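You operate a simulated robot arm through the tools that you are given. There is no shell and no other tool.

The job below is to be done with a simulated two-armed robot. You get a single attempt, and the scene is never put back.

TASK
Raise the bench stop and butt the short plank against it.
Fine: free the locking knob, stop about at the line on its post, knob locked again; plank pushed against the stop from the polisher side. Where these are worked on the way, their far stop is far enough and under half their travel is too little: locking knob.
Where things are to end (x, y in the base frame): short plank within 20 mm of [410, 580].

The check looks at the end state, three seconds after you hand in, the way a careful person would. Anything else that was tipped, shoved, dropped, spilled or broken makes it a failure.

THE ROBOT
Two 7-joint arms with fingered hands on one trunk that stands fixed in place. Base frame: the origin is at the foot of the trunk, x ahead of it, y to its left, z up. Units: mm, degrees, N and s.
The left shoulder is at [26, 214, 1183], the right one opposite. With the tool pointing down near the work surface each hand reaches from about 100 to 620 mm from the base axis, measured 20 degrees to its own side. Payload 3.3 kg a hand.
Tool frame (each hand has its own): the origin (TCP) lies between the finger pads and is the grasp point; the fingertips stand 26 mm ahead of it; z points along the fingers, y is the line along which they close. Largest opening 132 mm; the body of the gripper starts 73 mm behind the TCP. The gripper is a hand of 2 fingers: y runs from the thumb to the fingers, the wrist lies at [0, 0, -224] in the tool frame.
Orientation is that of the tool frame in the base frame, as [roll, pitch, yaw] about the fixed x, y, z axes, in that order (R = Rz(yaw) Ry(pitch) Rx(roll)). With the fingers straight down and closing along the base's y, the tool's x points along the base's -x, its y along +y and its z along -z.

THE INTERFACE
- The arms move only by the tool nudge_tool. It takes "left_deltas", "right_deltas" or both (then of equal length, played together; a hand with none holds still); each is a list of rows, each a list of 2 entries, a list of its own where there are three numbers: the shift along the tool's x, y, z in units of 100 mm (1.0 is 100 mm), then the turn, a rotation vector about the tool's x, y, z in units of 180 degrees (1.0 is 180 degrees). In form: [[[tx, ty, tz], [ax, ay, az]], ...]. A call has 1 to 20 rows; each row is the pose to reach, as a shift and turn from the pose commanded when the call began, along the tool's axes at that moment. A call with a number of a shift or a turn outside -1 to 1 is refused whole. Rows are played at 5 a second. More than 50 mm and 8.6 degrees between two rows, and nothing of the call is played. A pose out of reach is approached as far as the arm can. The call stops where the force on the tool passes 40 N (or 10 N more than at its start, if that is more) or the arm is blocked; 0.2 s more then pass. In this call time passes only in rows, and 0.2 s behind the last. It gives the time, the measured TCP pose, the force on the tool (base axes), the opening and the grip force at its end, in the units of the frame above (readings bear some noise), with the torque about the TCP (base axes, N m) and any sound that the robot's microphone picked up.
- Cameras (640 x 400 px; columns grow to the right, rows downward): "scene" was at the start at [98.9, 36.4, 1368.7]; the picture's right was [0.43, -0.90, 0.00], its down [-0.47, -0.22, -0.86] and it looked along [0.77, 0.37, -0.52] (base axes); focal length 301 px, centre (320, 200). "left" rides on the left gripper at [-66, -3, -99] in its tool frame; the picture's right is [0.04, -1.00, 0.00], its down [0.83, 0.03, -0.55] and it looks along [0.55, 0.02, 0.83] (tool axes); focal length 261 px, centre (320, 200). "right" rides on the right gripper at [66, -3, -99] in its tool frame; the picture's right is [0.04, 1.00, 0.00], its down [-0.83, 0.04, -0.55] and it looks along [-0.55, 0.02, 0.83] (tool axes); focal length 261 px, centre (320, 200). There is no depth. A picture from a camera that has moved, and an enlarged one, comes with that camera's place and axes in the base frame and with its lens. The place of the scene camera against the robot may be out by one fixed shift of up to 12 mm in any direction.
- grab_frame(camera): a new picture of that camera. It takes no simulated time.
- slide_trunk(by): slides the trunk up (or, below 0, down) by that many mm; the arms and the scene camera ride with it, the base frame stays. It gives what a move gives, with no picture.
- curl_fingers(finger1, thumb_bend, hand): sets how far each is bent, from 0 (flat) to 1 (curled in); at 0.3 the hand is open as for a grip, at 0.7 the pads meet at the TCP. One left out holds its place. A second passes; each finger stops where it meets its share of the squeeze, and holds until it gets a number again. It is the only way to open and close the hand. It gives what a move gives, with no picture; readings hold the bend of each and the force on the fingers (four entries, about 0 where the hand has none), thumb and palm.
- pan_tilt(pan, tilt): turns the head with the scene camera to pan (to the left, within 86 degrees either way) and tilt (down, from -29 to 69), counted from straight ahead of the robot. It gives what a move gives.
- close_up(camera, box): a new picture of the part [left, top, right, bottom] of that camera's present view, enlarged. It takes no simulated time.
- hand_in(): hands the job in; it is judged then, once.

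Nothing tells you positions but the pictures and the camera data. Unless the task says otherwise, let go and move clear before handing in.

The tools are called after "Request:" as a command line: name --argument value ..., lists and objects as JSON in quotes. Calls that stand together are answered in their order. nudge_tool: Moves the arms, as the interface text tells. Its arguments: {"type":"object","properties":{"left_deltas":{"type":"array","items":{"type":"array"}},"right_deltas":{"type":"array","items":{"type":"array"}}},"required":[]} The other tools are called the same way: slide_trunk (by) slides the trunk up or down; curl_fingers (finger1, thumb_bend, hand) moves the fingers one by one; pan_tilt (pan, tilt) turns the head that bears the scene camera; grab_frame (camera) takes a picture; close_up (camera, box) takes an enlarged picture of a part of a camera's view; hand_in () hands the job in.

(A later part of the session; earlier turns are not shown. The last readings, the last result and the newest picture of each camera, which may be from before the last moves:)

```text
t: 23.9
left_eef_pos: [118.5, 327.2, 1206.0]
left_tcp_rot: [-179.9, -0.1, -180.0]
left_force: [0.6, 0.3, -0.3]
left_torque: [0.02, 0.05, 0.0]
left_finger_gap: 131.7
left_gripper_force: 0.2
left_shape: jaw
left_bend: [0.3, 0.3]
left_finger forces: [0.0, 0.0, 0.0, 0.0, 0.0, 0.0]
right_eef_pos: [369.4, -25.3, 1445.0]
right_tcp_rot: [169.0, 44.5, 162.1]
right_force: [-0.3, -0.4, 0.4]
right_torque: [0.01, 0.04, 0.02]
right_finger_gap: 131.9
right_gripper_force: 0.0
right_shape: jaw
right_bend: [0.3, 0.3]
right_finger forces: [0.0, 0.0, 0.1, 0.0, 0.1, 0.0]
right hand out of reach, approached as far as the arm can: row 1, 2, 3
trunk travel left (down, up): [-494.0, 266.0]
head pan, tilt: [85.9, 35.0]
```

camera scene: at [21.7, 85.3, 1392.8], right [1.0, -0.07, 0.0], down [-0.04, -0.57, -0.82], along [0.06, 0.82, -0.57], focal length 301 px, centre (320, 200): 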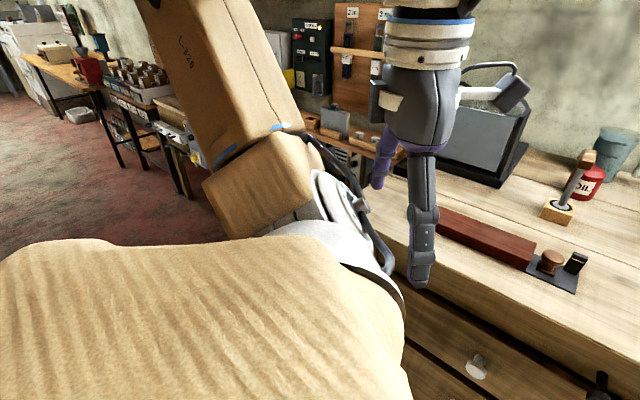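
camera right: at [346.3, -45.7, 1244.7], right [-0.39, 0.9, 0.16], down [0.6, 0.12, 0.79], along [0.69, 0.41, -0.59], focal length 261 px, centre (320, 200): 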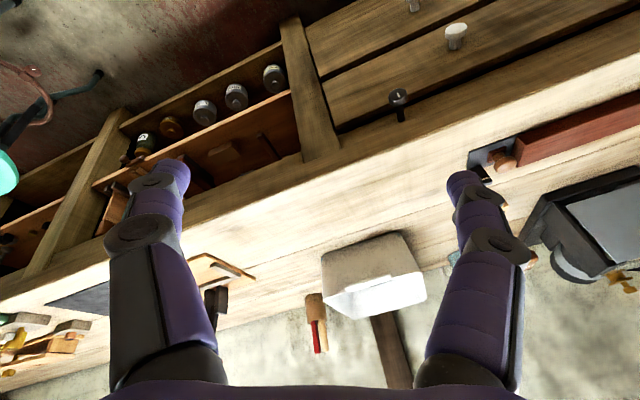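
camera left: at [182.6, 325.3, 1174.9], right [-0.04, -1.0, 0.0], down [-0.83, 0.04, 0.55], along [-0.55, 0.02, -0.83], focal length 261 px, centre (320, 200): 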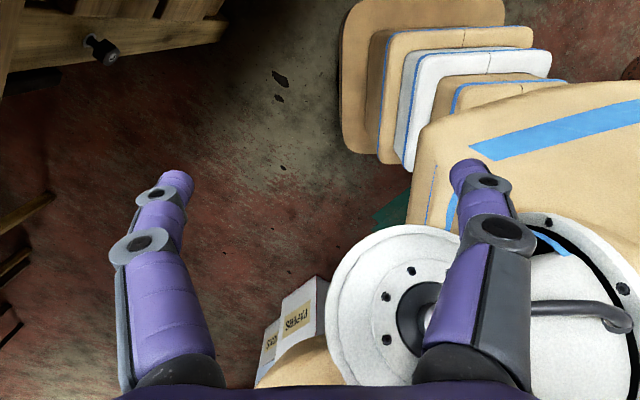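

The hand is pitched to 44°, but the wrist rose instead of holding still. I'll look at the arm's shape.

Request:
pan_tilt --pan -40 --tilt 0

Request:
grab_frame --camera "scene"

Request:
pan_tilt --pan -80 --tilt 30

Request:
grab_frame --camera "scene"

```text
t: 26.0
left_eef_pos: [117.3, 327.1, 1206.0]
left_tcp_rot: [-179.8, 0.1, 180.0]
left_force: [-0.3, 0.0, -0.2]
left_torque: [-0.01, -0.03, -0.02]
left_finger_gap: 132.1
left_gripper_force: 0.0
left_shape: jaw
left_bend: [0.3, 0.3]
left_finger forces: [0.1, 0.0, 0.0, 0.1, 0.0, 0.0]
right_eef_pos: [368.9, -23.8, 1443.5]
right_tcp_rot: [169.0, 44.3, 162.0]
right_force: [-0.1, -0.6, -0.5]
right_torque: [-0.01, 0.04, 0.01]
right_finger_gap: 131.9
right_gripper_force: 0.1
right_shape: jaw
right_bend: [0.3, 0.3]
right_finger forces: [0.1, 0.0, 0.0, 0.0, 0.0, 0.0]
trunk travel left (down, up): [-494.0, 266.0]
head pan, tilt: [-40.0, 0.0]
```

```text
taken
camera scene: at [84.3, -60.3, 1449.0], right [-0.64, -0.77, 0.0], down [0.0, 0.0, -1.0], along [0.77, -0.64, 0.0], focal length 301 px, centre (320, 200)
```

scene: 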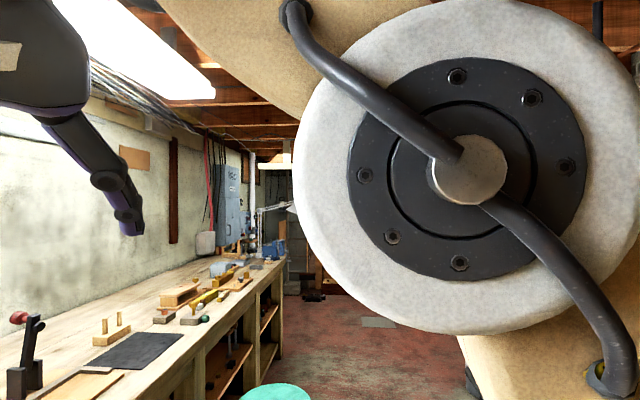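

```text
t: 27.1
left_eef_pos: [117.7, 328.1, 1205.7]
left_tcp_rot: [-179.9, 0.1, 179.9]
left_force: [0.3, -0.6, -0.4]
left_torque: [-0.01, 0.01, 0.01]
left_finger_gap: 131.6
left_gripper_force: 0.1
left_shape: jaw
left_bend: [0.3, 0.3]
left_finger forces: [0.0, 0.1, 0.0, 0.1, 0.0, 0.1]
right_eef_pos: [368.6, -23.5, 1444.4]
right_tcp_rot: [169.1, 44.2, 162.1]
right_force: [1.0, 0.7, -0.1]
right_torque: [0.0, 0.0, 0.01]
right_finger_gap: 131.9
right_gripper_force: 0.0
right_shape: jaw
right_bend: [0.3, 0.3]
right_finger forces: [0.0, 0.1, 0.0, 0.0, 0.0, 0.0]
trunk travel left (down, up): [-494.0, 266.0]
head pan, tilt: [-80.0, 30.0]
```

```text
taken
camera scene: at [31.1, -91.6, 1400.7], right [-0.98, -0.17, 0.0], down [-0.09, 0.49, -0.87], along [0.15, -0.85, -0.5], focal length 301 px, centre (320, 200)
```

scene: 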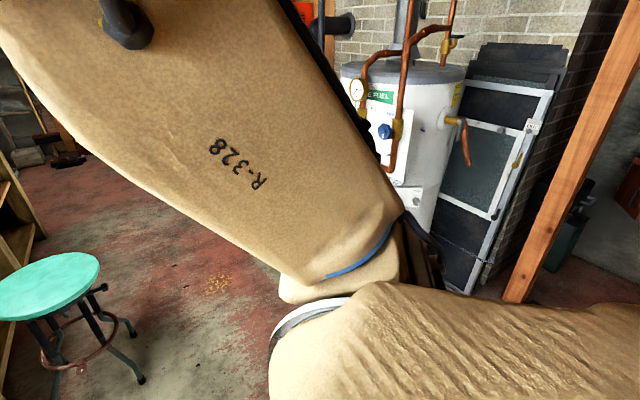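

The right arm ended up nearly straight and awkward, but the left arm can reach both the stop and the knob with bent postures. I'll work the knob with the left hand, first bringing it forward and then turning it to point at the bench front.

Request:
nudge_tool --left_deltas '[[[-0.25, 0, 0], [0, 0, 0]], [[-0.5, 0, 0], [0, 0, 0]], [[-0.75, 0, 0], [0, 0, 0]], [[-1.0, 0, 0], [0, 0, 0]]]'

Request:
nudge_tool --left_deltas '[[[-0.16, 0, 0], [-0.0167, -0.0392, -0.0167]], [[-0.33, 0, 0], [-0.0334, -0.0783, -0.0334]], [[-0.5, 0, 0], [-0.0501, -0.1175, -0.0501]], [[-0.67, 0, 0], [-0.0669, -0.1567, -0.0669]], [[-0.84, 0, 0], [-0.0836, -0.1958, -0.0836]], [[-1.0, 0, 0], [-0.1003, -0.235, -0.1003]]]'

```text
t: 28.1
left_eef_pos: [217.6, 327.6, 1203.8]
left_tcp_rot: [-179.8, 0.0, -180.0]
left_force: [-0.7, 0.1, 0.5]
left_torque: [0.0, -0.02, 0.0]
left_finger_gap: 132.1
left_gripper_force: 0.1
left_shape: jaw
left_bend: [0.3, 0.3]
left_finger forces: [0.1, 0.0, 0.1, 0.1, 0.0, 0.1]
right_eef_pos: [369.9, -24.5, 1444.5]
right_tcp_rot: [169.0, 44.3, 162.1]
right_force: [0.4, 0.2, -0.2]
right_torque: [-0.03, -0.01, 0.02]
right_finger_gap: 132.0
right_gripper_force: 0.1
right_shape: jaw
right_bend: [0.3, 0.3]
right_finger forces: [0.1, 0.0, 0.0, 0.0, 0.0, 0.0]
trunk travel left (down, up): [-494.0, 266.0]
head pan, tilt: [-80.0, 30.0]
```

```text
t: 29.5
left_eef_pos: [309.9, 324.1, 1212.7]
left_tcp_rot: [167.9, 39.1, -167.3]
left_force: [0.4, -0.6, -0.5]
left_torque: [-0.05, -0.01, -0.06]
left_finger_gap: 132.0
left_gripper_force: 0.1
left_shape: jaw
left_bend: [0.3, 0.3]
left_finger forces: [0.1, 0.0, 0.0, 0.0, 0.0, 0.1]
left hand out of reach, approached as far as the arm can: row 6
right_eef_pos: [367.2, -23.9, 1444.7]
right_tcp_rot: [169.0, 44.4, 162.1]
right_force: [0.3, 0.0, 1.3]
right_torque: [0.0, -0.02, 0.0]
right_finger_gap: 131.9
right_gripper_force: 0.0
right_shape: jaw
right_bend: [0.3, 0.3]
right_finger forces: [0.0, 0.1, 0.1, 0.0, 0.0, 0.0]
trunk travel left (down, up): [-494.0, 266.0]
head pan, tilt: [-80.0, 30.0]
```

The turn went most of the way before reaching a limit. I'll look at the left arm's posture.

Request:
pan_tilt --pan 60 --tilt 15

Request:
grab_frame --camera "scene"

Request:
pan_tilt --pan 84 --tilt 15

Request:
grab_frame --camera "scene"

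Request:
grab_frame --camera "left"

```text
t: 31.7
left_eef_pos: [310.9, 323.5, 1213.3]
left_tcp_rot: [167.9, 39.2, -167.5]
left_force: [0.5, 0.3, 0.6]
left_torque: [-0.02, 0.0, 0.0]
left_finger_gap: 132.0
left_gripper_force: 0.0
left_shape: jaw
left_bend: [0.3, 0.3]
left_finger forces: [0.0, 0.1, 0.1, 0.1, 0.0, 0.0]
right_eef_pos: [369.4, -23.9, 1444.9]
right_tcp_rot: [169.1, 44.4, 162.1]
right_force: [-0.3, -1.0, -0.3]
right_torque: [0.02, -0.01, 0.05]
right_finger_gap: 132.2
right_gripper_force: 0.1
right_shape: jaw
right_bend: [0.3, 0.3]
right_finger forces: [0.0, 0.0, 0.0, 0.0, 0.0, 0.0]
trunk travel left (down, up): [-494.0, 266.0]
head pan, tilt: [60.0, 15.0]
```

```text
taken
camera scene: at [62.1, 78.3, 1424.8], right [0.87, -0.5, 0.0], down [-0.13, -0.22, -0.97], along [0.48, 0.84, -0.26], focal length 301 px, centre (320, 200)
```

scene: 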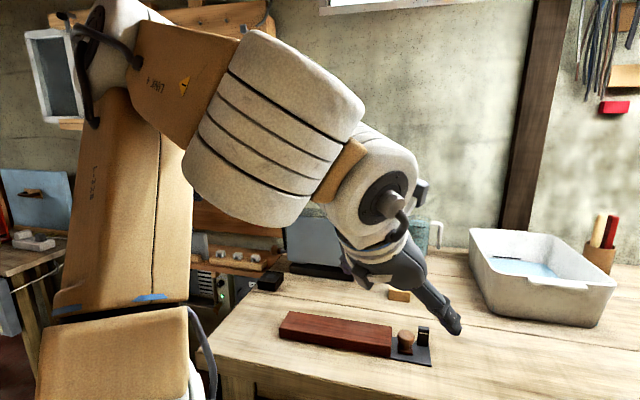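

```text
t: 32.6
left_eef_pos: [308.5, 323.9, 1214.2]
left_tcp_rot: [168.0, 39.0, -167.4]
left_force: [-1.1, 0.5, 0.5]
left_torque: [0.02, 0.0, 0.0]
left_finger_gap: 131.9
left_gripper_force: 0.1
left_shape: jaw
left_bend: [0.3, 0.3]
left_finger forces: [0.0, 0.1, 0.0, 0.0, 0.1, 0.0]
right_eef_pos: [369.1, -24.4, 1445.3]
right_tcp_rot: [168.9, 44.4, 162.1]
right_force: [0.3, -0.3, 0.1]
right_torque: [0.01, 0.0, 0.04]
right_finger_gap: 132.2
right_gripper_force: 0.1
right_shape: jaw
right_bend: [0.3, 0.3]
right_finger forces: [0.0, 0.0, 0.0, 0.0, 0.1, 0.0]
trunk travel left (down, up): [-494.0, 266.0]
head pan, tilt: [84.0, 15.0]
```

```text
taken
camera scene: at [25.2, 90.3, 1424.8], right [0.99, -0.11, 0.0], down [-0.03, -0.26, -0.97], along [0.1, 0.96, -0.26], focal length 301 px, centre (320, 200)
```

scene: 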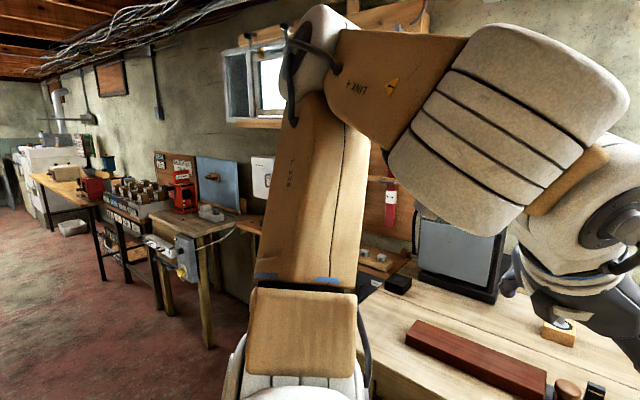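

```text
taken
camera left: at [305.8, 299.4, 1328.8], right [0.31, -0.93, -0.19], down [-0.95, -0.3, -0.1], along [0.04, 0.21, -0.98], focal length 261 px, centre (320, 200)
```

left: 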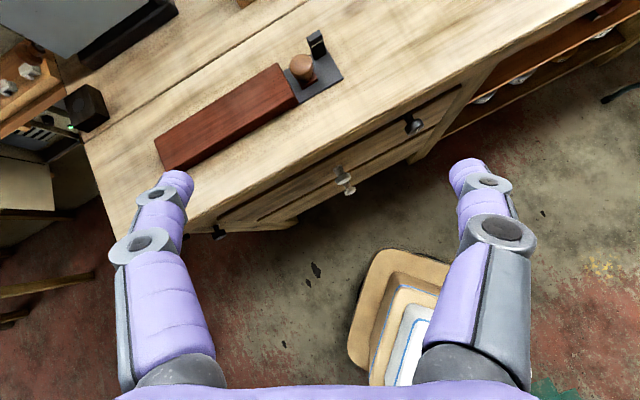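

Lining it up, the right shoulder, right hand and knob lie almost on the knob's own axis. So the right arm is the one for the knob, with the trunk much lower. I'll move the left hand up a bit for clearance and lower the trunk.

Request:
nudge_tool --left_deltas '[[[0.15, 0, -0.3], [0, 0, 0]], [[0.3, 0, -0.6], [0, 0, 0]], [[0.4, 0, -0.9], [0, 0, 0]]]'

Request:
slide_trunk --by -300

Request:
pan_tilt --pan 15 --tilt 20

Request:
grab_frame --camera "scene"

Request:
grab_frame --camera "right"

```text
t: 33.4
left_eef_pos: [231.3, 297.3, 1254.6]
left_tcp_rot: [170.4, 39.1, -166.5]
left_force: [0.1, -0.3, 0.0]
left_torque: [0.01, 0.0, -0.02]
left_finger_gap: 132.0
left_gripper_force: 0.1
left_shape: jaw
left_bend: [0.3, 0.3]
left_finger forces: [0.1, 0.1, 0.0, 0.0, 0.1, 0.0]
left hand out of reach, approached as far as the arm can: row 1, 2, 3
right_eef_pos: [368.3, -23.6, 1445.2]
right_tcp_rot: [169.0, 44.4, 161.9]
right_force: [0.6, 0.3, -0.5]
right_torque: [0.02, -0.01, -0.01]
right_finger_gap: 131.7
right_gripper_force: 0.0
right_shape: jaw
right_bend: [0.3, 0.3]
right_finger forces: [0.0, 0.0, 0.0, 0.0, 0.1, 0.0]
trunk travel left (down, up): [-494.0, 266.0]
head pan, tilt: [84.0, 15.0]
```

```text
t: 36.4
left_eef_pos: [271.6, 297.4, 916.4]
left_tcp_rot: [167.8, 29.3, -168.0]
left_force: [-0.5, 0.1, 0.6]
left_torque: [0.02, 0.02, -0.03]
left_finger_gap: 131.7
left_gripper_force: 0.1
left_shape: jaw
left_bend: [0.3, 0.3]
left_finger forces: [0.0, 0.0, 0.1, 0.0, 0.0, 0.0]
right_eef_pos: [422.0, -22.4, 1098.7]
right_tcp_rot: [172.1, 37.2, 164.1]
right_force: [0.0, -0.4, -0.1]
right_torque: [-0.04, 0.0, -0.03]
right_finger_gap: 131.9
right_gripper_force: 0.0
right_shape: jaw
right_bend: [0.3, 0.3]
right_finger forces: [0.0, 0.1, 0.1, 0.1, 0.1, 0.1]
trunk travel left (down, up): [-194.0, 566.0]
head pan, tilt: [84.0, 15.0]
```

```text
t: 37.8
left_eef_pos: [271.3, 297.4, 915.6]
left_tcp_rot: [167.8, 29.3, -168.1]
left_force: [1.0, -0.2, -0.9]
left_torque: [0.05, -0.01, -0.02]
left_finger_gap: 131.9
left_gripper_force: 0.2
left_shape: jaw
left_bend: [0.3, 0.3]
left_finger forces: [0.0, 0.0, 0.0, 0.1, 0.0, 0.2]
right_eef_pos: [422.6, -22.2, 1098.6]
right_tcp_rot: [172.0, 37.2, 163.9]
right_force: [-0.5, -1.2, 0.2]
right_torque: [0.02, -0.02, -0.02]
right_finger_gap: 131.9
right_gripper_force: 0.0
right_shape: jaw
right_bend: [0.3, 0.3]
right_finger forces: [0.0, 0.0, 0.1, 0.0, 0.0, 0.0]
trunk travel left (down, up): [-194.0, 566.0]
head pan, tilt: [15.0, 20.0]
```

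```text
taken
camera scene: at [159.6, 21.6, 1112.9], right [0.26, -0.97, 0.0], down [-0.33, -0.09, -0.94], along [0.91, 0.24, -0.34], focal length 301 px, centre (320, 200)
```

scene: 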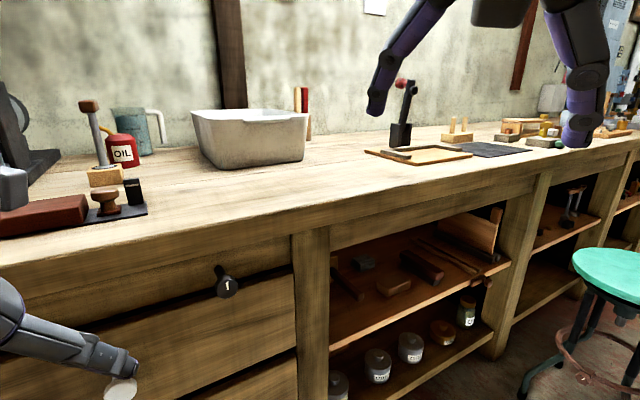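

```text
taken
camera right: at [310.8, -8.5, 1136.1], right [0.16, 0.98, 0.09], down [0.3, -0.13, 0.94], along [0.94, -0.13, -0.32], focal length 261 px, centre (320, 200)
```

right: 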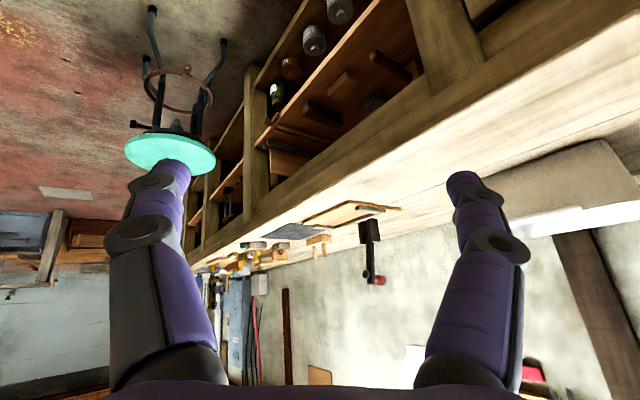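

The trunk is down, and it leans forward slightly as it lowers. I'll shift the left hand aside and start swinging the right hand toward a spot in front of the knob.

Request:
nudge_tool --left_deltas '[[[0, 0.33, -0.16], [0, 0, 0]], [[0, 0.66, -0.32], [0, 0, 0]], [[0, 1.0, -0.48], [0, 0, 0]]]' --right_deltas '[[[0.16, 0.19, 0.21], [-0.0232, -0.0206, -0.0145]], [[0.31, 0.37, 0.41], [-0.0464, -0.0413, -0.0291]], [[0.47, 0.56, 0.62], [-0.0696, -0.0619, -0.0436]]]'

```text
t: 38.6
left_eef_pos: [223.1, 377.4, 967.2]
left_tcp_rot: [168.1, 29.4, -168.1]
left_force: [0.3, 0.0, 0.3]
left_torque: [0.02, 0.01, 0.02]
left_finger_gap: 131.8
left_gripper_force: 0.1
left_shape: jaw
left_bend: [0.3, 0.3]
left_finger forces: [0.0, 0.0, 0.0, 0.0, 0.0, 0.0]
left hand out of reach, approached as far as the arm can: row 3
right_eef_pos: [449.3, -10.5, 1138.3]
right_tcp_rot: [164.6, 46.1, 167.4]
right_force: [-0.4, 0.2, 0.2]
right_torque: [-0.02, -0.01, -0.01]
right_finger_gap: 131.6
right_gripper_force: 0.0
right_shape: jaw
right_bend: [0.3, 0.3]
right_finger forces: [0.0, 0.2, 0.0, 0.0, 0.0, 0.0]
right hand out of reach, approached as far as the arm can: row 1, 2, 3
trunk travel left (down, up): [-194.0, 566.0]
head pan, tilt: [15.0, 20.0]
```

The right arm's solver is stuck in a poor posture, and its commanded pose has moved away from the measured one. I'll steer the command toward a comfortable spot in front of the right shoulder, mirroring the left arm, and see whether it recovers.

Request:
nudge_tool --right_deltas '[[[-0.07, -0.22, -0.19], [0, 0, 0]], [[-0.14, -0.45, -0.39], [0, 0, 0]], [[-0.21, -0.68, -0.58], [0, 0, 0]], [[-0.28, -0.9, -0.78], [0, 0, 0]]]'

Request:
nudge_tool --right_deltas '[[[0, -0.25, 0], [0, 0, 0]], [[0, -0.5, 0], [0, 0, 0]], [[0, -0.75, 0], [0, 0, 0]]]'

```text
t: 39.6
left_eef_pos: [222.9, 376.3, 965.8]
left_tcp_rot: [167.9, 29.3, -168.3]
left_force: [0.2, -0.7, -0.5]
left_torque: [0.02, 0.04, 0.03]
left_finger_gap: 131.7
left_gripper_force: 0.0
left_shape: jaw
left_bend: [0.3, 0.3]
left_finger forces: [0.0, 0.0, 0.1, 0.0, 0.0, 0.0]
right_eef_pos: [416.7, -100.0, 1194.3]
right_tcp_rot: [166.9, 45.3, 169.5]
right_force: [-0.6, 0.6, -0.1]
right_torque: [0.01, -0.03, 0.0]
right_finger_gap: 132.2
right_gripper_force: 0.1
right_shape: jaw
right_bend: [0.3, 0.3]
right_finger forces: [0.0, 0.1, 0.0, 0.0, 0.0, 0.0]
right hand out of reach, approached as far as the arm can: row 1, 2, 3, 4
trunk travel left (down, up): [-194.0, 566.0]
head pan, tilt: [15.0, 20.0]
```

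```text
t: 40.4
left_eef_pos: [223.4, 378.5, 966.9]
left_tcp_rot: [167.9, 29.4, -168.1]
left_force: [-0.1, -0.5, -0.2]
left_torque: [0.0, 0.0, -0.02]
left_finger_gap: 131.7
left_gripper_force: 0.0
left_shape: jaw
left_bend: [0.3, 0.3]
left_finger forces: [0.0, 0.0, 0.0, 0.1, 0.0, 0.1]
right_eef_pos: [426.4, -153.2, 1204.2]
right_tcp_rot: [166.9, 45.3, 169.6]
right_force: [0.5, 1.4, -0.1]
right_torque: [0.0, 0.01, -0.01]
right_finger_gap: 131.8
right_gripper_force: 0.1
right_shape: jaw
right_bend: [0.3, 0.3]
right_finger forces: [0.1, 0.0, 0.1, 0.1, 0.0, 0.0]
right hand out of reach, approached as far as the arm can: row 1, 2, 3
trunk travel left (down, up): [-194.0, 566.0]
head pan, tilt: [15.0, 20.0]
```

The right arm still won't come down. I'll look at it again to understand its geometry properly.

Request:
pan_tilt --pan -60 --tilt -10

Request:
grab_frame --camera "scene"

Request:
pan_tilt --pan -20 --tilt -20

Request:
grab_frame --camera "scene"

Request:
grab_frame --camera "left"

```text
t: 41.8
left_eef_pos: [223.2, 377.3, 966.9]
left_tcp_rot: [167.9, 29.3, -168.2]
left_force: [0.5, -0.1, -0.5]
left_torque: [0.0, 0.01, -0.01]
left_finger_gap: 131.8
left_gripper_force: 0.1
left_shape: jaw
left_bend: [0.3, 0.3]
left_finger forces: [0.1, 0.0, 0.0, 0.1, 0.0, 0.1]
right_eef_pos: [426.1, -154.2, 1206.2]
right_tcp_rot: [166.8, 45.4, 169.6]
right_force: [-0.3, -0.1, 0.7]
right_torque: [0.01, -0.02, 0.0]
right_finger_gap: 131.8
right_gripper_force: 0.0
right_shape: jaw
right_bend: [0.3, 0.3]
right_finger forces: [0.0, 0.1, 0.0, 0.0, 0.0, 0.0]
trunk travel left (down, up): [-194.0, 566.0]
head pan, tilt: [-60.0, -10.0]
```

```text
taken
camera scene: at [111.9, -75.6, 1160.5], right [-0.87, -0.5, 0.0], down [0.09, -0.15, -0.98], along [0.49, -0.85, 0.17], focal length 301 px, centre (320, 200)
```

scene: 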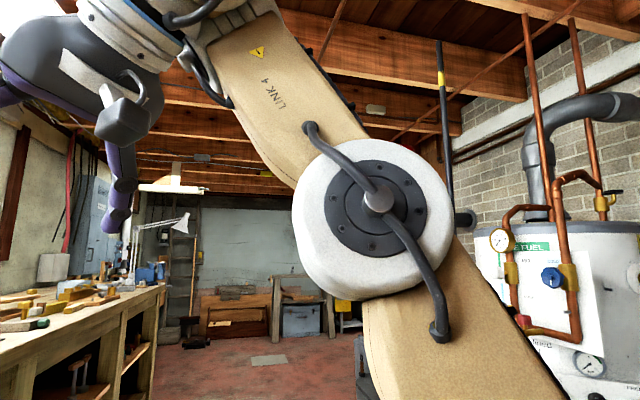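

```text
t: 42.9
left_eef_pos: [222.6, 377.4, 966.9]
left_tcp_rot: [167.9, 29.4, -168.2]
left_force: [0.5, 0.2, 0.7]
left_torque: [0.02, -0.03, 0.03]
left_finger_gap: 132.0
left_gripper_force: 0.1
left_shape: jaw
left_bend: [0.3, 0.3]
left_finger forces: [0.1, 0.1, 0.0, 0.0, 0.0, 0.0]
right_eef_pos: [426.4, -152.9, 1204.7]
right_tcp_rot: [166.7, 45.2, 169.6]
right_force: [1.2, -0.1, 0.0]
right_torque: [0.02, -0.05, 0.01]
right_finger_gap: 131.8
right_gripper_force: 0.1
right_shape: jaw
right_bend: [0.3, 0.3]
right_finger forces: [0.0, 0.0, 0.0, 0.0, 0.0, 0.0]
trunk travel left (down, up): [-194.0, 566.0]
head pan, tilt: [-20.0, -20.0]
```

```text
taken
camera scene: at [141.1, -28.7, 1174.5], right [-0.34, -0.94, 0.0], down [0.32, -0.12, -0.94], along [0.88, -0.32, 0.34], focal length 301 px, centre (320, 200)
```

scene: 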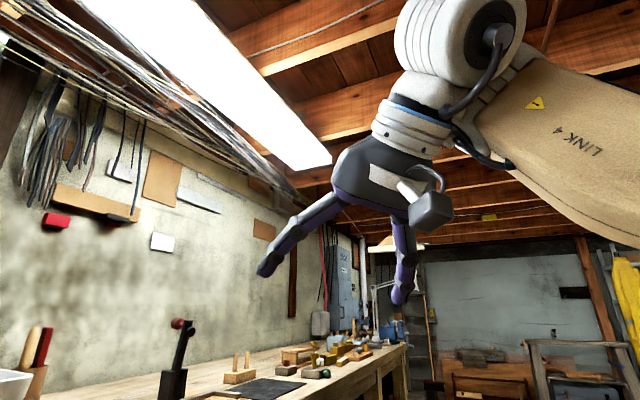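

```text
taken
camera left: at [237.7, 356.6, 1082.8], right [0.27, -0.94, -0.2], down [-0.96, -0.29, 0.07], along [-0.12, 0.18, -0.98], focal length 261 px, centre (320, 200)
```

left: 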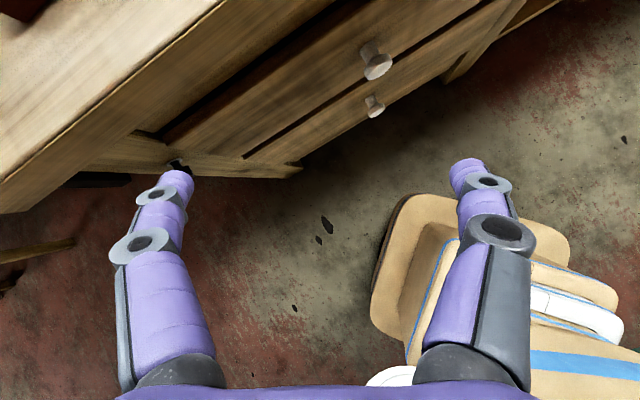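

The right arm is fully straight and pointing up, which is a singular posture. I'll drive it sideways to that line, forward and down, so the shoulder swings it down.

Request:
nudge_tool --right_deltas '[[[0.05, 0.06, 0.32], [0, 0, 0]], [[0.1, 0.12, 0.63], [0, 0, 0]], [[0.15, 0.18, 0.95], [0, 0, 0]]]'

Request:
nudge_tool --right_deltas '[[[0.05, 0.06, 0.32], [0, 0, 0]], [[0.1, 0.12, 0.63], [0, 0, 0]], [[0.15, 0.18, 0.95], [0, 0, 0]]]'

```text
t: 43.7
left_eef_pos: [224.2, 376.5, 967.6]
left_tcp_rot: [168.0, 29.4, -168.3]
left_force: [0.1, -0.1, 0.5]
left_torque: [-0.04, 0.01, -0.01]
left_finger_gap: 131.8
left_gripper_force: 0.0
left_shape: jaw
left_bend: [0.3, 0.3]
left_finger forces: [0.1, 0.0, 0.0, 0.0, 0.0, 0.0]
right_eef_pos: [488.7, -100.6, 1153.3]
right_tcp_rot: [165.5, 44.8, 169.8]
right_force: [0.4, 0.5, -0.8]
right_torque: [0.01, 0.02, -0.05]
right_finger_gap: 132.1
right_gripper_force: 0.0
right_shape: jaw
right_bend: [0.3, 0.3]
right_finger forces: [0.0, 0.1, 0.0, 0.0, 0.0, 0.0]
right hand out of reach, approached as far as the arm can: row 1, 2, 3
trunk travel left (down, up): [-194.0, 566.0]
head pan, tilt: [-20.0, -20.0]
```

```text
t: 44.5
left_eef_pos: [223.0, 377.5, 967.7]
left_tcp_rot: [167.9, 29.5, -168.1]
left_force: [0.4, -0.8, 0.0]
left_torque: [0.02, 0.01, 0.03]
left_finger_gap: 131.9
left_gripper_force: 0.1
left_shape: jaw
left_bend: [0.3, 0.3]
left_finger forces: [0.0, 0.0, 0.0, 0.0, 0.0, 0.0]
right_eef_pos: [487.0, -99.4, 1153.0]
right_tcp_rot: [165.5, 44.7, 169.8]
right_force: [-0.3, -0.3, -0.5]
right_torque: [-0.01, -0.02, -0.01]
right_finger_gap: 132.1
right_gripper_force: 0.0
right_shape: jaw
right_bend: [0.3, 0.3]
right_finger forces: [0.0, 0.1, 0.0, 0.1, 0.0, 0.1]
right hand out of reach, approached as far as the arm can: row 1, 2, 3
trunk travel left (down, up): [-194.0, 566.0]
head pan, tilt: [-20.0, -20.0]
```

The right arm's straightness is the cause, while the left arm is healthy. A tiny trunk slide seems to re-sync the commands, so I'll do that and then swing the right arm down along its arc in small steps.

Request:
slide_trunk --by -5

Request:
nudge_tool --right_deltas '[[[0.02, 0.05, 0.29], [0, 0, 0]]]'

```text
t: 45.0
left_eef_pos: [223.6, 375.7, 960.2]
left_tcp_rot: [167.9, 29.2, -168.1]
left_force: [0.3, 0.7, -0.4]
left_torque: [-0.02, 0.0, -0.02]
left_finger_gap: 131.7
left_gripper_force: 0.0
left_shape: jaw
left_bend: [0.3, 0.3]
left_finger forces: [0.0, 0.2, 0.0, 0.1, 0.0, 0.1]
right_eef_pos: [489.3, -99.8, 1146.1]
right_tcp_rot: [165.6, 44.4, 169.9]
right_force: [-1.4, -0.1, 0.2]
right_torque: [0.0, 0.02, 0.03]
right_finger_gap: 131.8
right_gripper_force: 0.1
right_shape: jaw
right_bend: [0.3, 0.3]
right_finger forces: [0.0, 0.0, 0.1, 0.0, 0.0, 0.1]
trunk travel left (down, up): [-189.0, 571.0]
head pan, tilt: [-20.0, -20.0]
```

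```text
t: 45.5
left_eef_pos: [224.1, 375.5, 960.2]
left_tcp_rot: [167.7, 29.3, -168.1]
left_force: [0.0, -0.5, 0.6]
left_torque: [0.03, -0.01, 0.0]
left_finger_gap: 131.9
left_gripper_force: 0.0
left_shape: jaw
left_bend: [0.3, 0.3]
left_finger forces: [0.0, 0.1, 0.0, 0.0, 0.1, 0.0]
right_eef_pos: [490.6, -100.1, 1145.7]
right_tcp_rot: [165.6, 44.5, 169.8]
right_force: [0.6, 0.3, 0.2]
right_torque: [0.01, 0.03, -0.02]
right_finger_gap: 132.0
right_gripper_force: 0.0
right_shape: jaw
right_bend: [0.3, 0.3]
right_finger forces: [0.1, 0.0, 0.0, 0.0, 0.0, 0.0]
right hand out of reach, approached as far as the arm can: row 1
trunk travel left (down, up): [-189.0, 571.0]
head pan, tilt: [-20.0, -20.0]
```

It's still stuck in that direction. I'll probe by moving the right hand outward to its own side and down instead.

Request:
slide_trunk --by -1

Request:
nudge_tool --right_deltas '[[[0, -0.3, 0], [0, 0, 0]], [[0, -0.6, 0], [0, 0, 0]], [[0, -0.9, 0], [0, 0, 0]]]'

Request:
nudge_tool --right_deltas '[[[0.2, 0, 0.2], [0, 0, 0]], [[0.4, 0, 0.4], [0, 0, 0]], [[0.6, 0, 0.6], [0, 0, 0]]]'

```text
t: 46.0
left_eef_pos: [222.3, 375.8, 958.1]
left_tcp_rot: [167.8, 29.3, -168.2]
left_force: [0.2, -0.2, -0.5]
left_torque: [0.02, 0.02, 0.02]
left_finger_gap: 132.0
left_gripper_force: 0.1
left_shape: jaw
left_bend: [0.3, 0.3]
left_finger forces: [0.0, 0.1, 0.0, 0.0, 0.0, 0.1]
right_eef_pos: [488.0, -99.8, 1145.9]
right_tcp_rot: [165.7, 44.3, 169.9]
right_force: [0.7, -0.4, 0.6]
right_torque: [-0.04, 0.0, -0.02]
right_finger_gap: 132.0
right_gripper_force: 0.1
right_shape: jaw
right_bend: [0.3, 0.3]
right_finger forces: [0.1, 0.0, 0.0, 0.1, 0.0, 0.0]
trunk travel left (down, up): [-188.0, 572.0]
head pan, tilt: [-20.0, -20.0]
```

```text
t: 46.8
left_eef_pos: [223.6, 376.4, 959.3]
left_tcp_rot: [167.8, 29.3, -168.0]
left_force: [0.1, 0.7, 0.6]
left_torque: [-0.02, 0.03, 0.01]
left_finger_gap: 132.0
left_gripper_force: 0.0
left_shape: jaw
left_bend: [0.3, 0.3]
left_finger forces: [0.0, 0.1, 0.0, 0.0, 0.0, 0.0]
right_eef_pos: [497.7, -163.8, 1159.8]
right_tcp_rot: [164.6, 43.7, 169.0]
right_force: [-0.2, 0.2, -0.3]
right_torque: [-0.05, 0.0, 0.0]
right_finger_gap: 131.7
right_gripper_force: 0.1
right_shape: jaw
right_bend: [0.3, 0.3]
right_finger forces: [0.0, 0.0, 0.1, 0.0, 0.1, 0.0]
right hand out of reach, approached as far as the arm can: row 1, 2, 3
trunk travel left (down, up): [-188.0, 572.0]
head pan, tilt: [-20.0, -20.0]
```

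```text
t: 47.6
left_eef_pos: [222.5, 376.2, 958.7]
left_tcp_rot: [167.8, 29.3, -168.1]
left_force: [-0.3, -0.4, -0.7]
left_torque: [0.02, 0.01, -0.02]
left_finger_gap: 132.0
left_gripper_force: 0.1
left_shape: jaw
left_bend: [0.3, 0.3]
left_finger forces: [0.0, 0.0, 0.1, 0.0, 0.0, 0.0]
right_eef_pos: [502.6, -151.4, 1152.1]
right_tcp_rot: [165.0, 43.9, 169.6]
right_force: [0.3, -0.2, -0.5]
right_torque: [-0.02, -0.03, 0.0]
right_finger_gap: 131.8
right_gripper_force: 0.0
right_shape: jaw
right_bend: [0.3, 0.3]
right_finger forces: [0.0, 0.0, 0.1, 0.0, 0.0, 0.0]
right hand out of reach, approached as far as the arm can: row 1, 2, 3
trunk travel left (down, up): [-188.0, 572.0]
head pan, tilt: [-20.0, -20.0]
```

I'll resync and test a pure hand pivot about its wrist, fingers up, to learn whether the wrist joint is what's stuck.

Request:
slide_trunk --by 1

Request:
nudge_tool --right_deltas '[[[-0.31, 0, -0.02], [0, -0.0444, 0]], [[-0.62, 0, -0.09], [0, -0.0889, 0]]]'

```text
t: 48.1
left_eef_pos: [223.7, 376.5, 961.2]
left_tcp_rot: [167.7, 29.3, -168.1]
left_force: [-0.8, 0.3, 0.3]
left_torque: [0.02, 0.0, 0.02]
left_finger_gap: 132.0
left_gripper_force: 0.1
left_shape: jaw
left_bend: [0.3, 0.3]
left_finger forces: [0.0, 0.1, 0.0, 0.0, 0.0, 0.0]
right_eef_pos: [503.7, -151.9, 1152.5]
right_tcp_rot: [165.0, 44.2, 169.8]
right_force: [-0.2, 0.4, -0.3]
right_torque: [0.0, 0.03, -0.01]
right_finger_gap: 131.8
right_gripper_force: 0.2
right_shape: jaw
right_bend: [0.3, 0.3]
right_finger forces: [0.1, 0.1, 0.0, 0.0, 0.2, 0.0]
trunk travel left (down, up): [-189.0, 571.0]
head pan, tilt: [-20.0, -20.0]
```

```text
t: 48.7
left_eef_pos: [222.8, 375.6, 960.5]
left_tcp_rot: [167.9, 29.2, -168.1]
left_force: [0.1, -0.5, -0.1]
left_torque: [0.0, -0.03, 0.02]
left_finger_gap: 131.9
left_gripper_force: 0.1
left_shape: jaw
left_bend: [0.3, 0.3]
left_finger forces: [0.0, 0.0, 0.1, 0.0, 0.0, 0.0]
right_eef_pos: [503.5, -151.4, 1153.4]
right_tcp_rot: [164.9, 44.1, 169.7]
right_force: [0.5, 0.0, -0.5]
right_torque: [-0.02, 0.02, -0.01]
right_finger_gap: 131.9
right_gripper_force: 0.0
right_shape: jaw
right_bend: [0.3, 0.3]
right_finger forces: [0.0, 0.0, 0.0, 0.0, 0.0, 0.0]
right hand out of reach, approached as far as the arm can: row 1, 2
trunk travel left (down, up): [-189.0, 571.0]
head pan, tilt: [-20.0, -20.0]
```

No motion at all. I'll try the opposite pivot, fingers down.

Request:
slide_trunk --by -1

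Request:
nudge_tool --right_deltas '[[[0.31, 0, -0.02], [0, 0.0444, 0]], [[0.62, 0, -0.09], [0, 0.0889, 0]]]'

```text
t: 49.2
left_eef_pos: [222.9, 376.5, 959.8]
left_tcp_rot: [167.8, 29.3, -168.1]
left_force: [-0.4, -0.1, 0.3]
left_torque: [-0.02, 0.01, -0.01]
left_finger_gap: 131.7
left_gripper_force: 0.1
left_shape: jaw
left_bend: [0.3, 0.3]
left_finger forces: [0.0, 0.0, 0.0, 0.0, 0.0, 0.0]
right_eef_pos: [503.8, -153.6, 1152.9]
right_tcp_rot: [165.0, 43.9, 169.8]
right_force: [1.0, 0.0, -0.3]
right_torque: [-0.01, -0.01, -0.01]
right_finger_gap: 131.7
right_gripper_force: 0.0
right_shape: jaw
right_bend: [0.3, 0.3]
right_finger forces: [0.1, 0.0, 0.0, 0.1, 0.0, 0.0]
trunk travel left (down, up): [-188.0, 572.0]
head pan, tilt: [-20.0, -20.0]
```

```text
t: 49.8
left_eef_pos: [223.0, 376.2, 959.9]
left_tcp_rot: [167.7, 29.3, -168.1]
left_force: [0.0, -0.3, 0.1]
left_torque: [0.02, -0.03, 0.01]
left_finger_gap: 132.0
left_gripper_force: 0.1
left_shape: jaw
left_bend: [0.3, 0.3]
left_finger forces: [0.0, 0.1, 0.1, 0.1, 0.1, 0.0]
right_eef_pos: [452.9, -145.3, 1114.3]
right_tcp_rot: [167.8, 28.3, 174.4]
right_force: [0.5, -0.2, 0.2]
right_torque: [0.0, -0.02, -0.01]
right_finger_gap: 131.7
right_gripper_force: 0.1
right_shape: jaw
right_bend: [0.3, 0.3]
right_finger forces: [0.1, 0.0, 0.0, 0.0, 0.0, 0.0]
trunk travel left (down, up): [-188.0, 572.0]
head pan, tilt: [-20.0, -20.0]
```

Fingers-down is free, so the arm needs the hand flexed before it can come down. I'll lower the hand from here in this orientation.

Request:
nudge_tool --right_deltas '[[[0.13, -0.05, 0.23], [0, 0, 0]], [[0.25, -0.1, 0.46], [0, 0, 0]], [[0.38, -0.15, 0.69], [0, 0, 0]]]'

```text
t: 50.6
left_eef_pos: [224.5, 376.3, 959.9]
left_tcp_rot: [167.8, 29.4, -168.2]
left_force: [-0.3, -0.1, -0.6]
left_torque: [-0.01, -0.01, 0.0]
left_finger_gap: 131.9
left_gripper_force: 0.0
left_shape: jaw
left_bend: [0.3, 0.3]
left_finger forces: [0.0, 0.0, 0.0, 0.0, 0.0, 0.0]
right_eef_pos: [482.2, -137.4, 1090.0]
right_tcp_rot: [167.8, 28.3, 174.3]
right_force: [0.3, 0.6, -1.1]
right_torque: [-0.01, -0.01, 0.01]
right_finger_gap: 132.1
right_gripper_force: 0.1
right_shape: jaw
right_bend: [0.3, 0.3]
right_finger forces: [0.1, 0.0, 0.0, 0.0, 0.1, 0.0]
right hand out of reach, approached as far as the arm can: row 1, 2, 3
trunk travel left (down, up): [-188.0, 572.0]
head pan, tilt: [-20.0, -20.0]
```

The wrist slides along its maximum-reach sphere. I'll bring it down along that sphere by moving forward and down together.

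Request:
slide_trunk --by 1

Request:
nudge_tool --right_deltas '[[[-0.13, -0.06, 0.42], [0, 0, 0]], [[-0.26, -0.12, 0.85], [0, 0, 0]]]'

```text
t: 51.1
left_eef_pos: [222.9, 376.6, 959.9]
left_tcp_rot: [167.9, 29.3, -168.1]
left_force: [-0.3, 0.3, 0.7]
left_torque: [-0.04, -0.02, 0.02]
left_finger_gap: 131.8
left_gripper_force: 0.1
left_shape: jaw
left_bend: [0.3, 0.3]
left_finger forces: [0.0, 0.0, 0.1, 0.0, 0.0, 0.1]
right_eef_pos: [484.8, -135.4, 1089.7]
right_tcp_rot: [167.8, 28.5, 174.5]
right_force: [0.3, 0.1, 0.2]
right_torque: [0.0, -0.01, 0.0]
right_finger_gap: 132.0
right_gripper_force: 0.0
right_shape: jaw
right_bend: [0.3, 0.3]
right_finger forces: [0.0, 0.0, 0.1, 0.0, 0.1, 0.1]
trunk travel left (down, up): [-189.0, 571.0]
head pan, tilt: [-20.0, -20.0]
```

```text
t: 51.7
left_eef_pos: [223.6, 375.6, 960.5]
left_tcp_rot: [167.8, 29.3, -168.2]
left_force: [0.5, 0.8, -0.8]
left_torque: [-0.05, 0.02, -0.03]
left_finger_gap: 132.1
left_gripper_force: 0.0
left_shape: jaw
left_bend: [0.3, 0.3]
left_finger forces: [0.0, 0.0, 0.0, 0.0, 0.0, 0.1]
right_eef_pos: [547.6, -134.0, 1025.5]
right_tcp_rot: [167.8, 28.2, 174.1]
right_force: [-0.3, -0.8, -0.5]
right_torque: [0.01, 0.0, -0.05]
right_finger_gap: 131.7
right_gripper_force: 0.1
right_shape: jaw
right_bend: [0.3, 0.3]
right_finger forces: [0.0, 0.0, 0.0, 0.1, 0.0, 0.1]
right hand out of reach, approached as far as the arm can: row 1
trunk travel left (down, up): [-189.0, 571.0]
head pan, tilt: [-20.0, -20.0]
```

Both arms seem to want the hand folded downward relative to the arm. I'll raise the trunk back to its original height, where downward reach to the bench should be good, and test the left hand toward the stop from above.

Request:
slide_trunk --by 275

```text
t: 54.5
left_eef_pos: [223.5, 375.6, 1235.7]
left_tcp_rot: [167.8, 29.2, -168.1]
left_force: [0.0, 0.2, 0.3]
left_torque: [0.02, 0.05, -0.05]
left_finger_gap: 131.9
left_gripper_force: 0.0
left_shape: jaw
left_bend: [0.3, 0.3]
left_finger forces: [0.0, 0.0, 0.0, 0.0, 0.0, 0.0]
right_eef_pos: [482.6, -134.4, 1386.3]
right_tcp_rot: [166.5, 37.9, 173.3]
right_force: [0.8, 0.0, -0.4]
right_torque: [-0.01, -0.03, -0.02]
right_finger_gap: 131.6
right_gripper_force: 0.1
right_shape: jaw
right_bend: [0.3, 0.3]
right_finger forces: [0.0, 0.0, 0.1, 0.0, 0.1, 0.0]
trunk travel left (down, up): [-464.0, 296.0]
head pan, tilt: [-20.0, -20.0]
```

The left arm simply rose with the trunk and remains well behaved. I'll move it out over the bench toward the stop, still high, to find its real reach.

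Request:
nudge_tool --left_deltas '[[[-0.3, 0.02, 0.18], [0, 0, 0]], [[-0.6, 0.05, 0.36], [0, 0, 0]], [[-0.92, 0.07, 0.55], [0, 0, 0]]]'

Request:
nudge_tool --left_deltas '[[[-0.3, 0.02, 0.18], [0, 0, 0]], [[-0.6, 0.05, 0.36], [0, 0, 0]], [[-0.92, 0.07, 0.55], [0, 0, 0]]]'

```text
t: 55.3
left_eef_pos: [322.6, 418.3, 1233.5]
left_tcp_rot: [167.7, 29.3, -168.1]
left_force: [0.4, 0.2, 0.5]
left_torque: [-0.02, 0.0, -0.01]
left_finger_gap: 131.9
left_gripper_force: 0.0
left_shape: jaw
left_bend: [0.3, 0.3]
left_finger forces: [0.0, 0.0, 0.0, 0.1, 0.1, 0.0]
right_eef_pos: [484.1, -133.5, 1385.9]
right_tcp_rot: [166.6, 37.8, 173.4]
right_force: [1.1, 0.2, -0.7]
right_torque: [0.0, 0.01, 0.01]
right_finger_gap: 132.1
right_gripper_force: 0.0
right_shape: jaw
right_bend: [0.3, 0.3]
right_finger forces: [0.0, 0.0, 0.0, 0.1, 0.0, 0.1]
trunk travel left (down, up): [-464.0, 296.0]
head pan, tilt: [-20.0, -20.0]
```

```text
t: 56.1
left_eef_pos: [422.4, 458.4, 1236.2]
left_tcp_rot: [167.8, 29.2, -168.0]
left_force: [-0.4, 0.2, 0.0]
left_torque: [-0.02, 0.01, 0.01]
left_finger_gap: 131.7
left_gripper_force: 0.1
left_shape: jaw
left_bend: [0.3, 0.3]
left_finger forces: [0.0, 0.1, 0.0, 0.0, 0.0, 0.0]
right_eef_pos: [485.8, -133.0, 1384.8]
right_tcp_rot: [166.5, 37.9, 173.4]
right_force: [0.4, 0.0, 0.4]
right_torque: [-0.01, 0.05, -0.02]
right_finger_gap: 131.9
right_gripper_force: 0.0
right_shape: jaw
right_bend: [0.3, 0.3]
right_finger forces: [0.0, 0.0, 0.0, 0.1, 0.0, 0.0]
trunk travel left (down, up): [-464.0, 296.0]
head pan, tilt: [-20.0, -20.0]
```

The left arm follows well here. I'll lower it toward the bench while staying above everything.

Request:
nudge_tool --left_deltas '[[[0.16, -0.06, 0.28], [0, 0, 0]], [[0.33, -0.12, 0.57], [0, 0, 0]], [[0.49, -0.18, 0.85], [0, 0, 0]]]'

Request:
pan_tilt --pan 45 --tilt 40

Request:
grab_frame --camera "scene"

Request:
grab_frame --camera "left"

```text
t: 56.9
left_eef_pos: [421.0, 458.6, 1134.8]
left_tcp_rot: [167.9, 29.3, -168.0]
left_force: [1.1, 0.1, 0.3]
left_torque: [-0.01, 0.01, 0.0]
left_finger_gap: 132.1
left_gripper_force: 0.1
left_shape: jaw
left_bend: [0.3, 0.3]
left_finger forces: [0.1, 0.0, 0.1, 0.0, 0.0, 0.0]
right_eef_pos: [483.1, -133.3, 1386.5]
right_tcp_rot: [166.5, 37.9, 173.4]
right_force: [0.1, 0.4, -0.2]
right_torque: [-0.01, 0.01, -0.02]
right_finger_gap: 131.9
right_gripper_force: 0.1
right_shape: jaw
right_bend: [0.3, 0.3]
right_finger forces: [0.1, 0.0, 0.1, 0.0, 0.0, 0.1]
trunk travel left (down, up): [-464.0, 296.0]
head pan, tilt: [-20.0, -20.0]
```

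```text
t: 58.2
left_eef_pos: [420.9, 458.6, 1136.0]
left_tcp_rot: [167.8, 29.3, -168.2]
left_force: [-0.1, 0.0, -0.3]
left_torque: [0.01, -0.04, -0.03]
left_finger_gap: 132.0
left_gripper_force: 0.0
left_shape: jaw
left_bend: [0.3, 0.3]
left_finger forces: [0.0, 0.1, 0.0, 0.0, 0.0, 0.0]
right_eef_pos: [481.8, -134.8, 1386.2]
right_tcp_rot: [166.6, 37.9, 173.3]
right_force: [0.6, 0.8, 0.3]
right_torque: [-0.03, -0.02, 0.01]
right_finger_gap: 132.0
right_gripper_force: 0.0
right_shape: jaw
right_bend: [0.3, 0.3]
right_finger forces: [0.0, 0.1, 0.1, 0.0, 0.0, 0.0]
trunk travel left (down, up): [-464.0, 296.0]
head pan, tilt: [45.0, 40.0]
```

```text
taken
camera scene: at [78.2, 57.5, 1355.2], right [0.71, -0.71, 0.0], down [-0.45, -0.45, -0.77], along [0.54, 0.54, -0.64], focal length 301 px, centre (320, 200)
```

scene: 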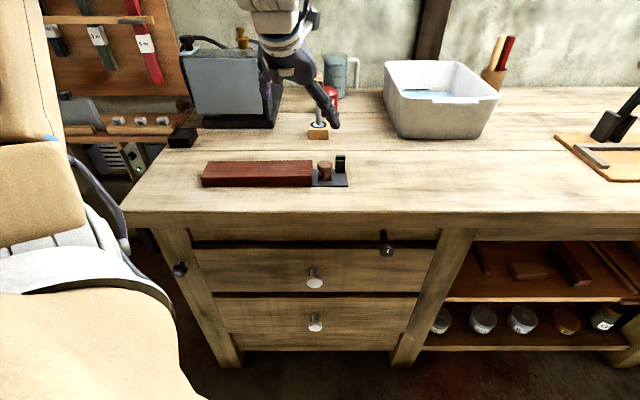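

```text
taken
camera left: at [436.1, 436.7, 1251.7], right [0.27, -0.94, -0.2], down [-0.96, -0.29, 0.07], along [-0.12, 0.18, -0.98], focal length 261 px, centre (320, 200)
```

left: 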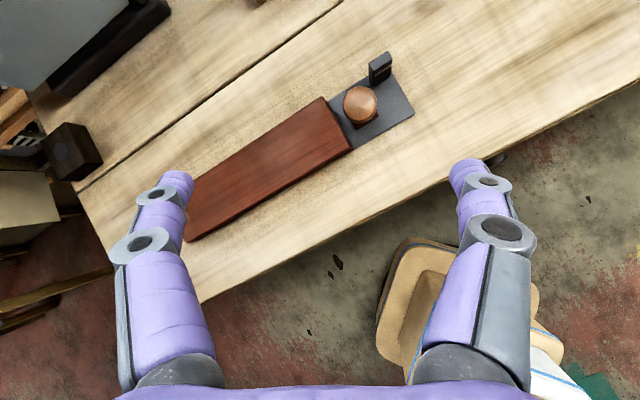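

The left wrist camera gives a clear top view: mushroom at about (511, 474), post at (552, 467), and the plank end roughly 14 mm short of the stop. I'll turn the left hand so its fingers close front-to-back over the mushroom and hover above it.

Request:
nudge_tool --left_deltas '[[[-0.06, -0.03, 0.12], [-0.001, 0.003, 0.043]], [[-0.12, -0.06, 0.24], [-0.002, 0.007, 0.086]], [[-0.18, -0.1, 0.37], [-0.003, 0.01, 0.128]], [[-0.24, -0.13, 0.49], [-0.004, 0.013, 0.171]], [[-0.3, -0.16, 0.61], [-0.005, 0.017, 0.214]], [[-0.36, -0.19, 0.73], [-0.006, 0.02, 0.257]], [[-0.42, -0.22, 0.86], [-0.007, 0.024, 0.3]], [[-0.477, -0.253, 0.98], [-0.008, 0.027, 0.3425]]]'

Request:
grab_frame --camera "left"

Request:
grab_frame --camera "scene"

```text
t: 60.0
left_eef_pos: [476.1, 450.2, 1051.2]
left_tcp_rot: [149.7, 0.3, 134.8]
left_force: [-0.2, -0.2, -0.2]
left_torque: [-0.01, -0.02, 0.03]
left_finger_gap: 132.1
left_gripper_force: 0.1
left_shape: jaw
left_bend: [0.3, 0.3]
left_finger forces: [0.0, 0.0, 0.0, 0.1, 0.0, 0.0]
left hand out of reach, approached as far as the arm can: row 7, 8
right_eef_pos: [482.8, -134.1, 1386.6]
right_tcp_rot: [166.5, 37.9, 173.3]
right_force: [-0.2, -0.4, 0.2]
right_torque: [0.01, 0.0, -0.02]
right_finger_gap: 131.9
right_gripper_force: 0.0
right_shape: jaw
right_bend: [0.3, 0.3]
right_finger forces: [0.0, 0.0, 0.1, 0.0, 0.0, 0.1]
trunk travel left (down, up): [-464.0, 296.0]
head pan, tilt: [45.0, 40.0]
```

```text
taken
camera left: at [485.1, 366.6, 1135.7], right [-0.64, -0.58, -0.5], down [-0.76, 0.42, 0.49], along [-0.07, 0.7, -0.71], focal length 261 px, centre (320, 200)
```

left: 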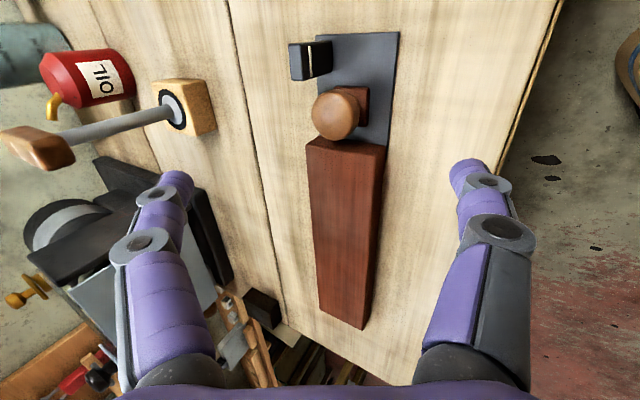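

```text
taken
camera scene: at [77.8, 57.3, 1355.2], right [0.71, -0.71, 0.0], down [-0.45, -0.45, -0.77], along [0.54, 0.54, -0.64], focal length 301 px, centre (320, 200)
```

scene: 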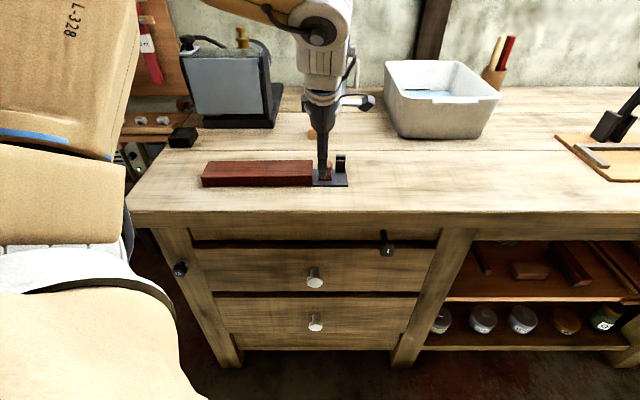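

The orientation is right: the fingers straddle front and back. The hand stopped about 40 mm short, with the wrist still high, so I'll resync, go lower and edge forward, since reach should improve lower down.

Request:
slide_trunk --by -1

Request:
nudge_tool --left_deltas '[[[0, -0.1, 0.17], [0, 0, 0]], [[0, -0.2, 0.345], [0, 0, 0]]]'

Request:
nudge_tool --left_deltas '[[[0, 0.15, 0.09], [0, 0, 0]], [[0, 0.3, 0.18], [0, 0, 0]]]'

```text
t: 60.5
left_eef_pos: [477.1, 450.0, 1051.3]
left_tcp_rot: [149.6, 0.3, 134.8]
left_force: [0.4, -0.1, 1.2]
left_torque: [0.02, -0.01, -0.01]
left_finger_gap: 131.5
left_gripper_force: 0.1
left_shape: jaw
left_bend: [0.3, 0.3]
left_finger forces: [0.0, 0.0, 0.0, 0.1, 0.0, 0.0]
right_eef_pos: [483.6, -134.2, 1384.5]
right_tcp_rot: [166.4, 37.8, 173.2]
right_force: [0.3, -0.5, -0.5]
right_torque: [0.0, 0.02, -0.02]
right_finger_gap: 131.9
right_gripper_force: 0.0
right_shape: jaw
right_bend: [0.3, 0.3]
right_finger forces: [0.0, 0.1, 0.0, 0.0, 0.1, 0.0]
trunk travel left (down, up): [-463.0, 297.0]
head pan, tilt: [45.0, 40.0]
```

```text
t: 61.1
left_eef_pos: [476.6, 450.1, 1010.1]
left_tcp_rot: [149.7, 0.2, 135.0]
left_force: [-0.6, -0.1, -0.5]
left_torque: [0.0, -0.03, -0.01]
left_finger_gap: 131.8
left_gripper_force: 0.1
left_shape: jaw
left_bend: [0.3, 0.3]
left_finger forces: [0.0, 0.1, 0.0, 0.0, 0.0, 0.1]
right_eef_pos: [483.2, -132.7, 1383.4]
right_tcp_rot: [166.5, 37.9, 173.4]
right_force: [0.0, 0.2, -0.4]
right_torque: [-0.01, 0.04, 0.03]
right_finger_gap: 132.0
right_gripper_force: 0.1
right_shape: jaw
right_bend: [0.3, 0.3]
right_finger forces: [0.0, 0.0, 0.1, 0.0, 0.0, 0.0]
trunk travel left (down, up): [-463.0, 297.0]
head pan, tilt: [45.0, 40.0]
```

```text
t: 61.8
left_eef_pos: [489.4, 467.8, 1006.8]
left_tcp_rot: [149.5, 0.5, 135.0]
left_force: [-0.3, -0.4, -0.3]
left_torque: [0.04, 0.0, 0.02]
left_finger_gap: 132.0
left_gripper_force: 0.1
left_shape: jaw
left_bend: [0.3, 0.3]
left_finger forces: [0.0, 0.0, 0.0, 0.1, 0.0, 0.1]
left hand out of reach, approached as far as the arm can: row 2
right_eef_pos: [481.9, -134.2, 1385.7]
right_tcp_rot: [166.6, 37.9, 173.2]
right_force: [-0.7, 0.6, -0.1]
right_torque: [0.02, 0.01, -0.02]
right_finger_gap: 131.9
right_gripper_force: 0.1
right_shape: jaw
right_bend: [0.3, 0.3]
right_finger forces: [0.1, 0.0, 0.1, 0.0, 0.0, 0.0]
trunk travel left (down, up): [-463.0, 297.0]
head pan, tilt: [45.0, 40.0]
```

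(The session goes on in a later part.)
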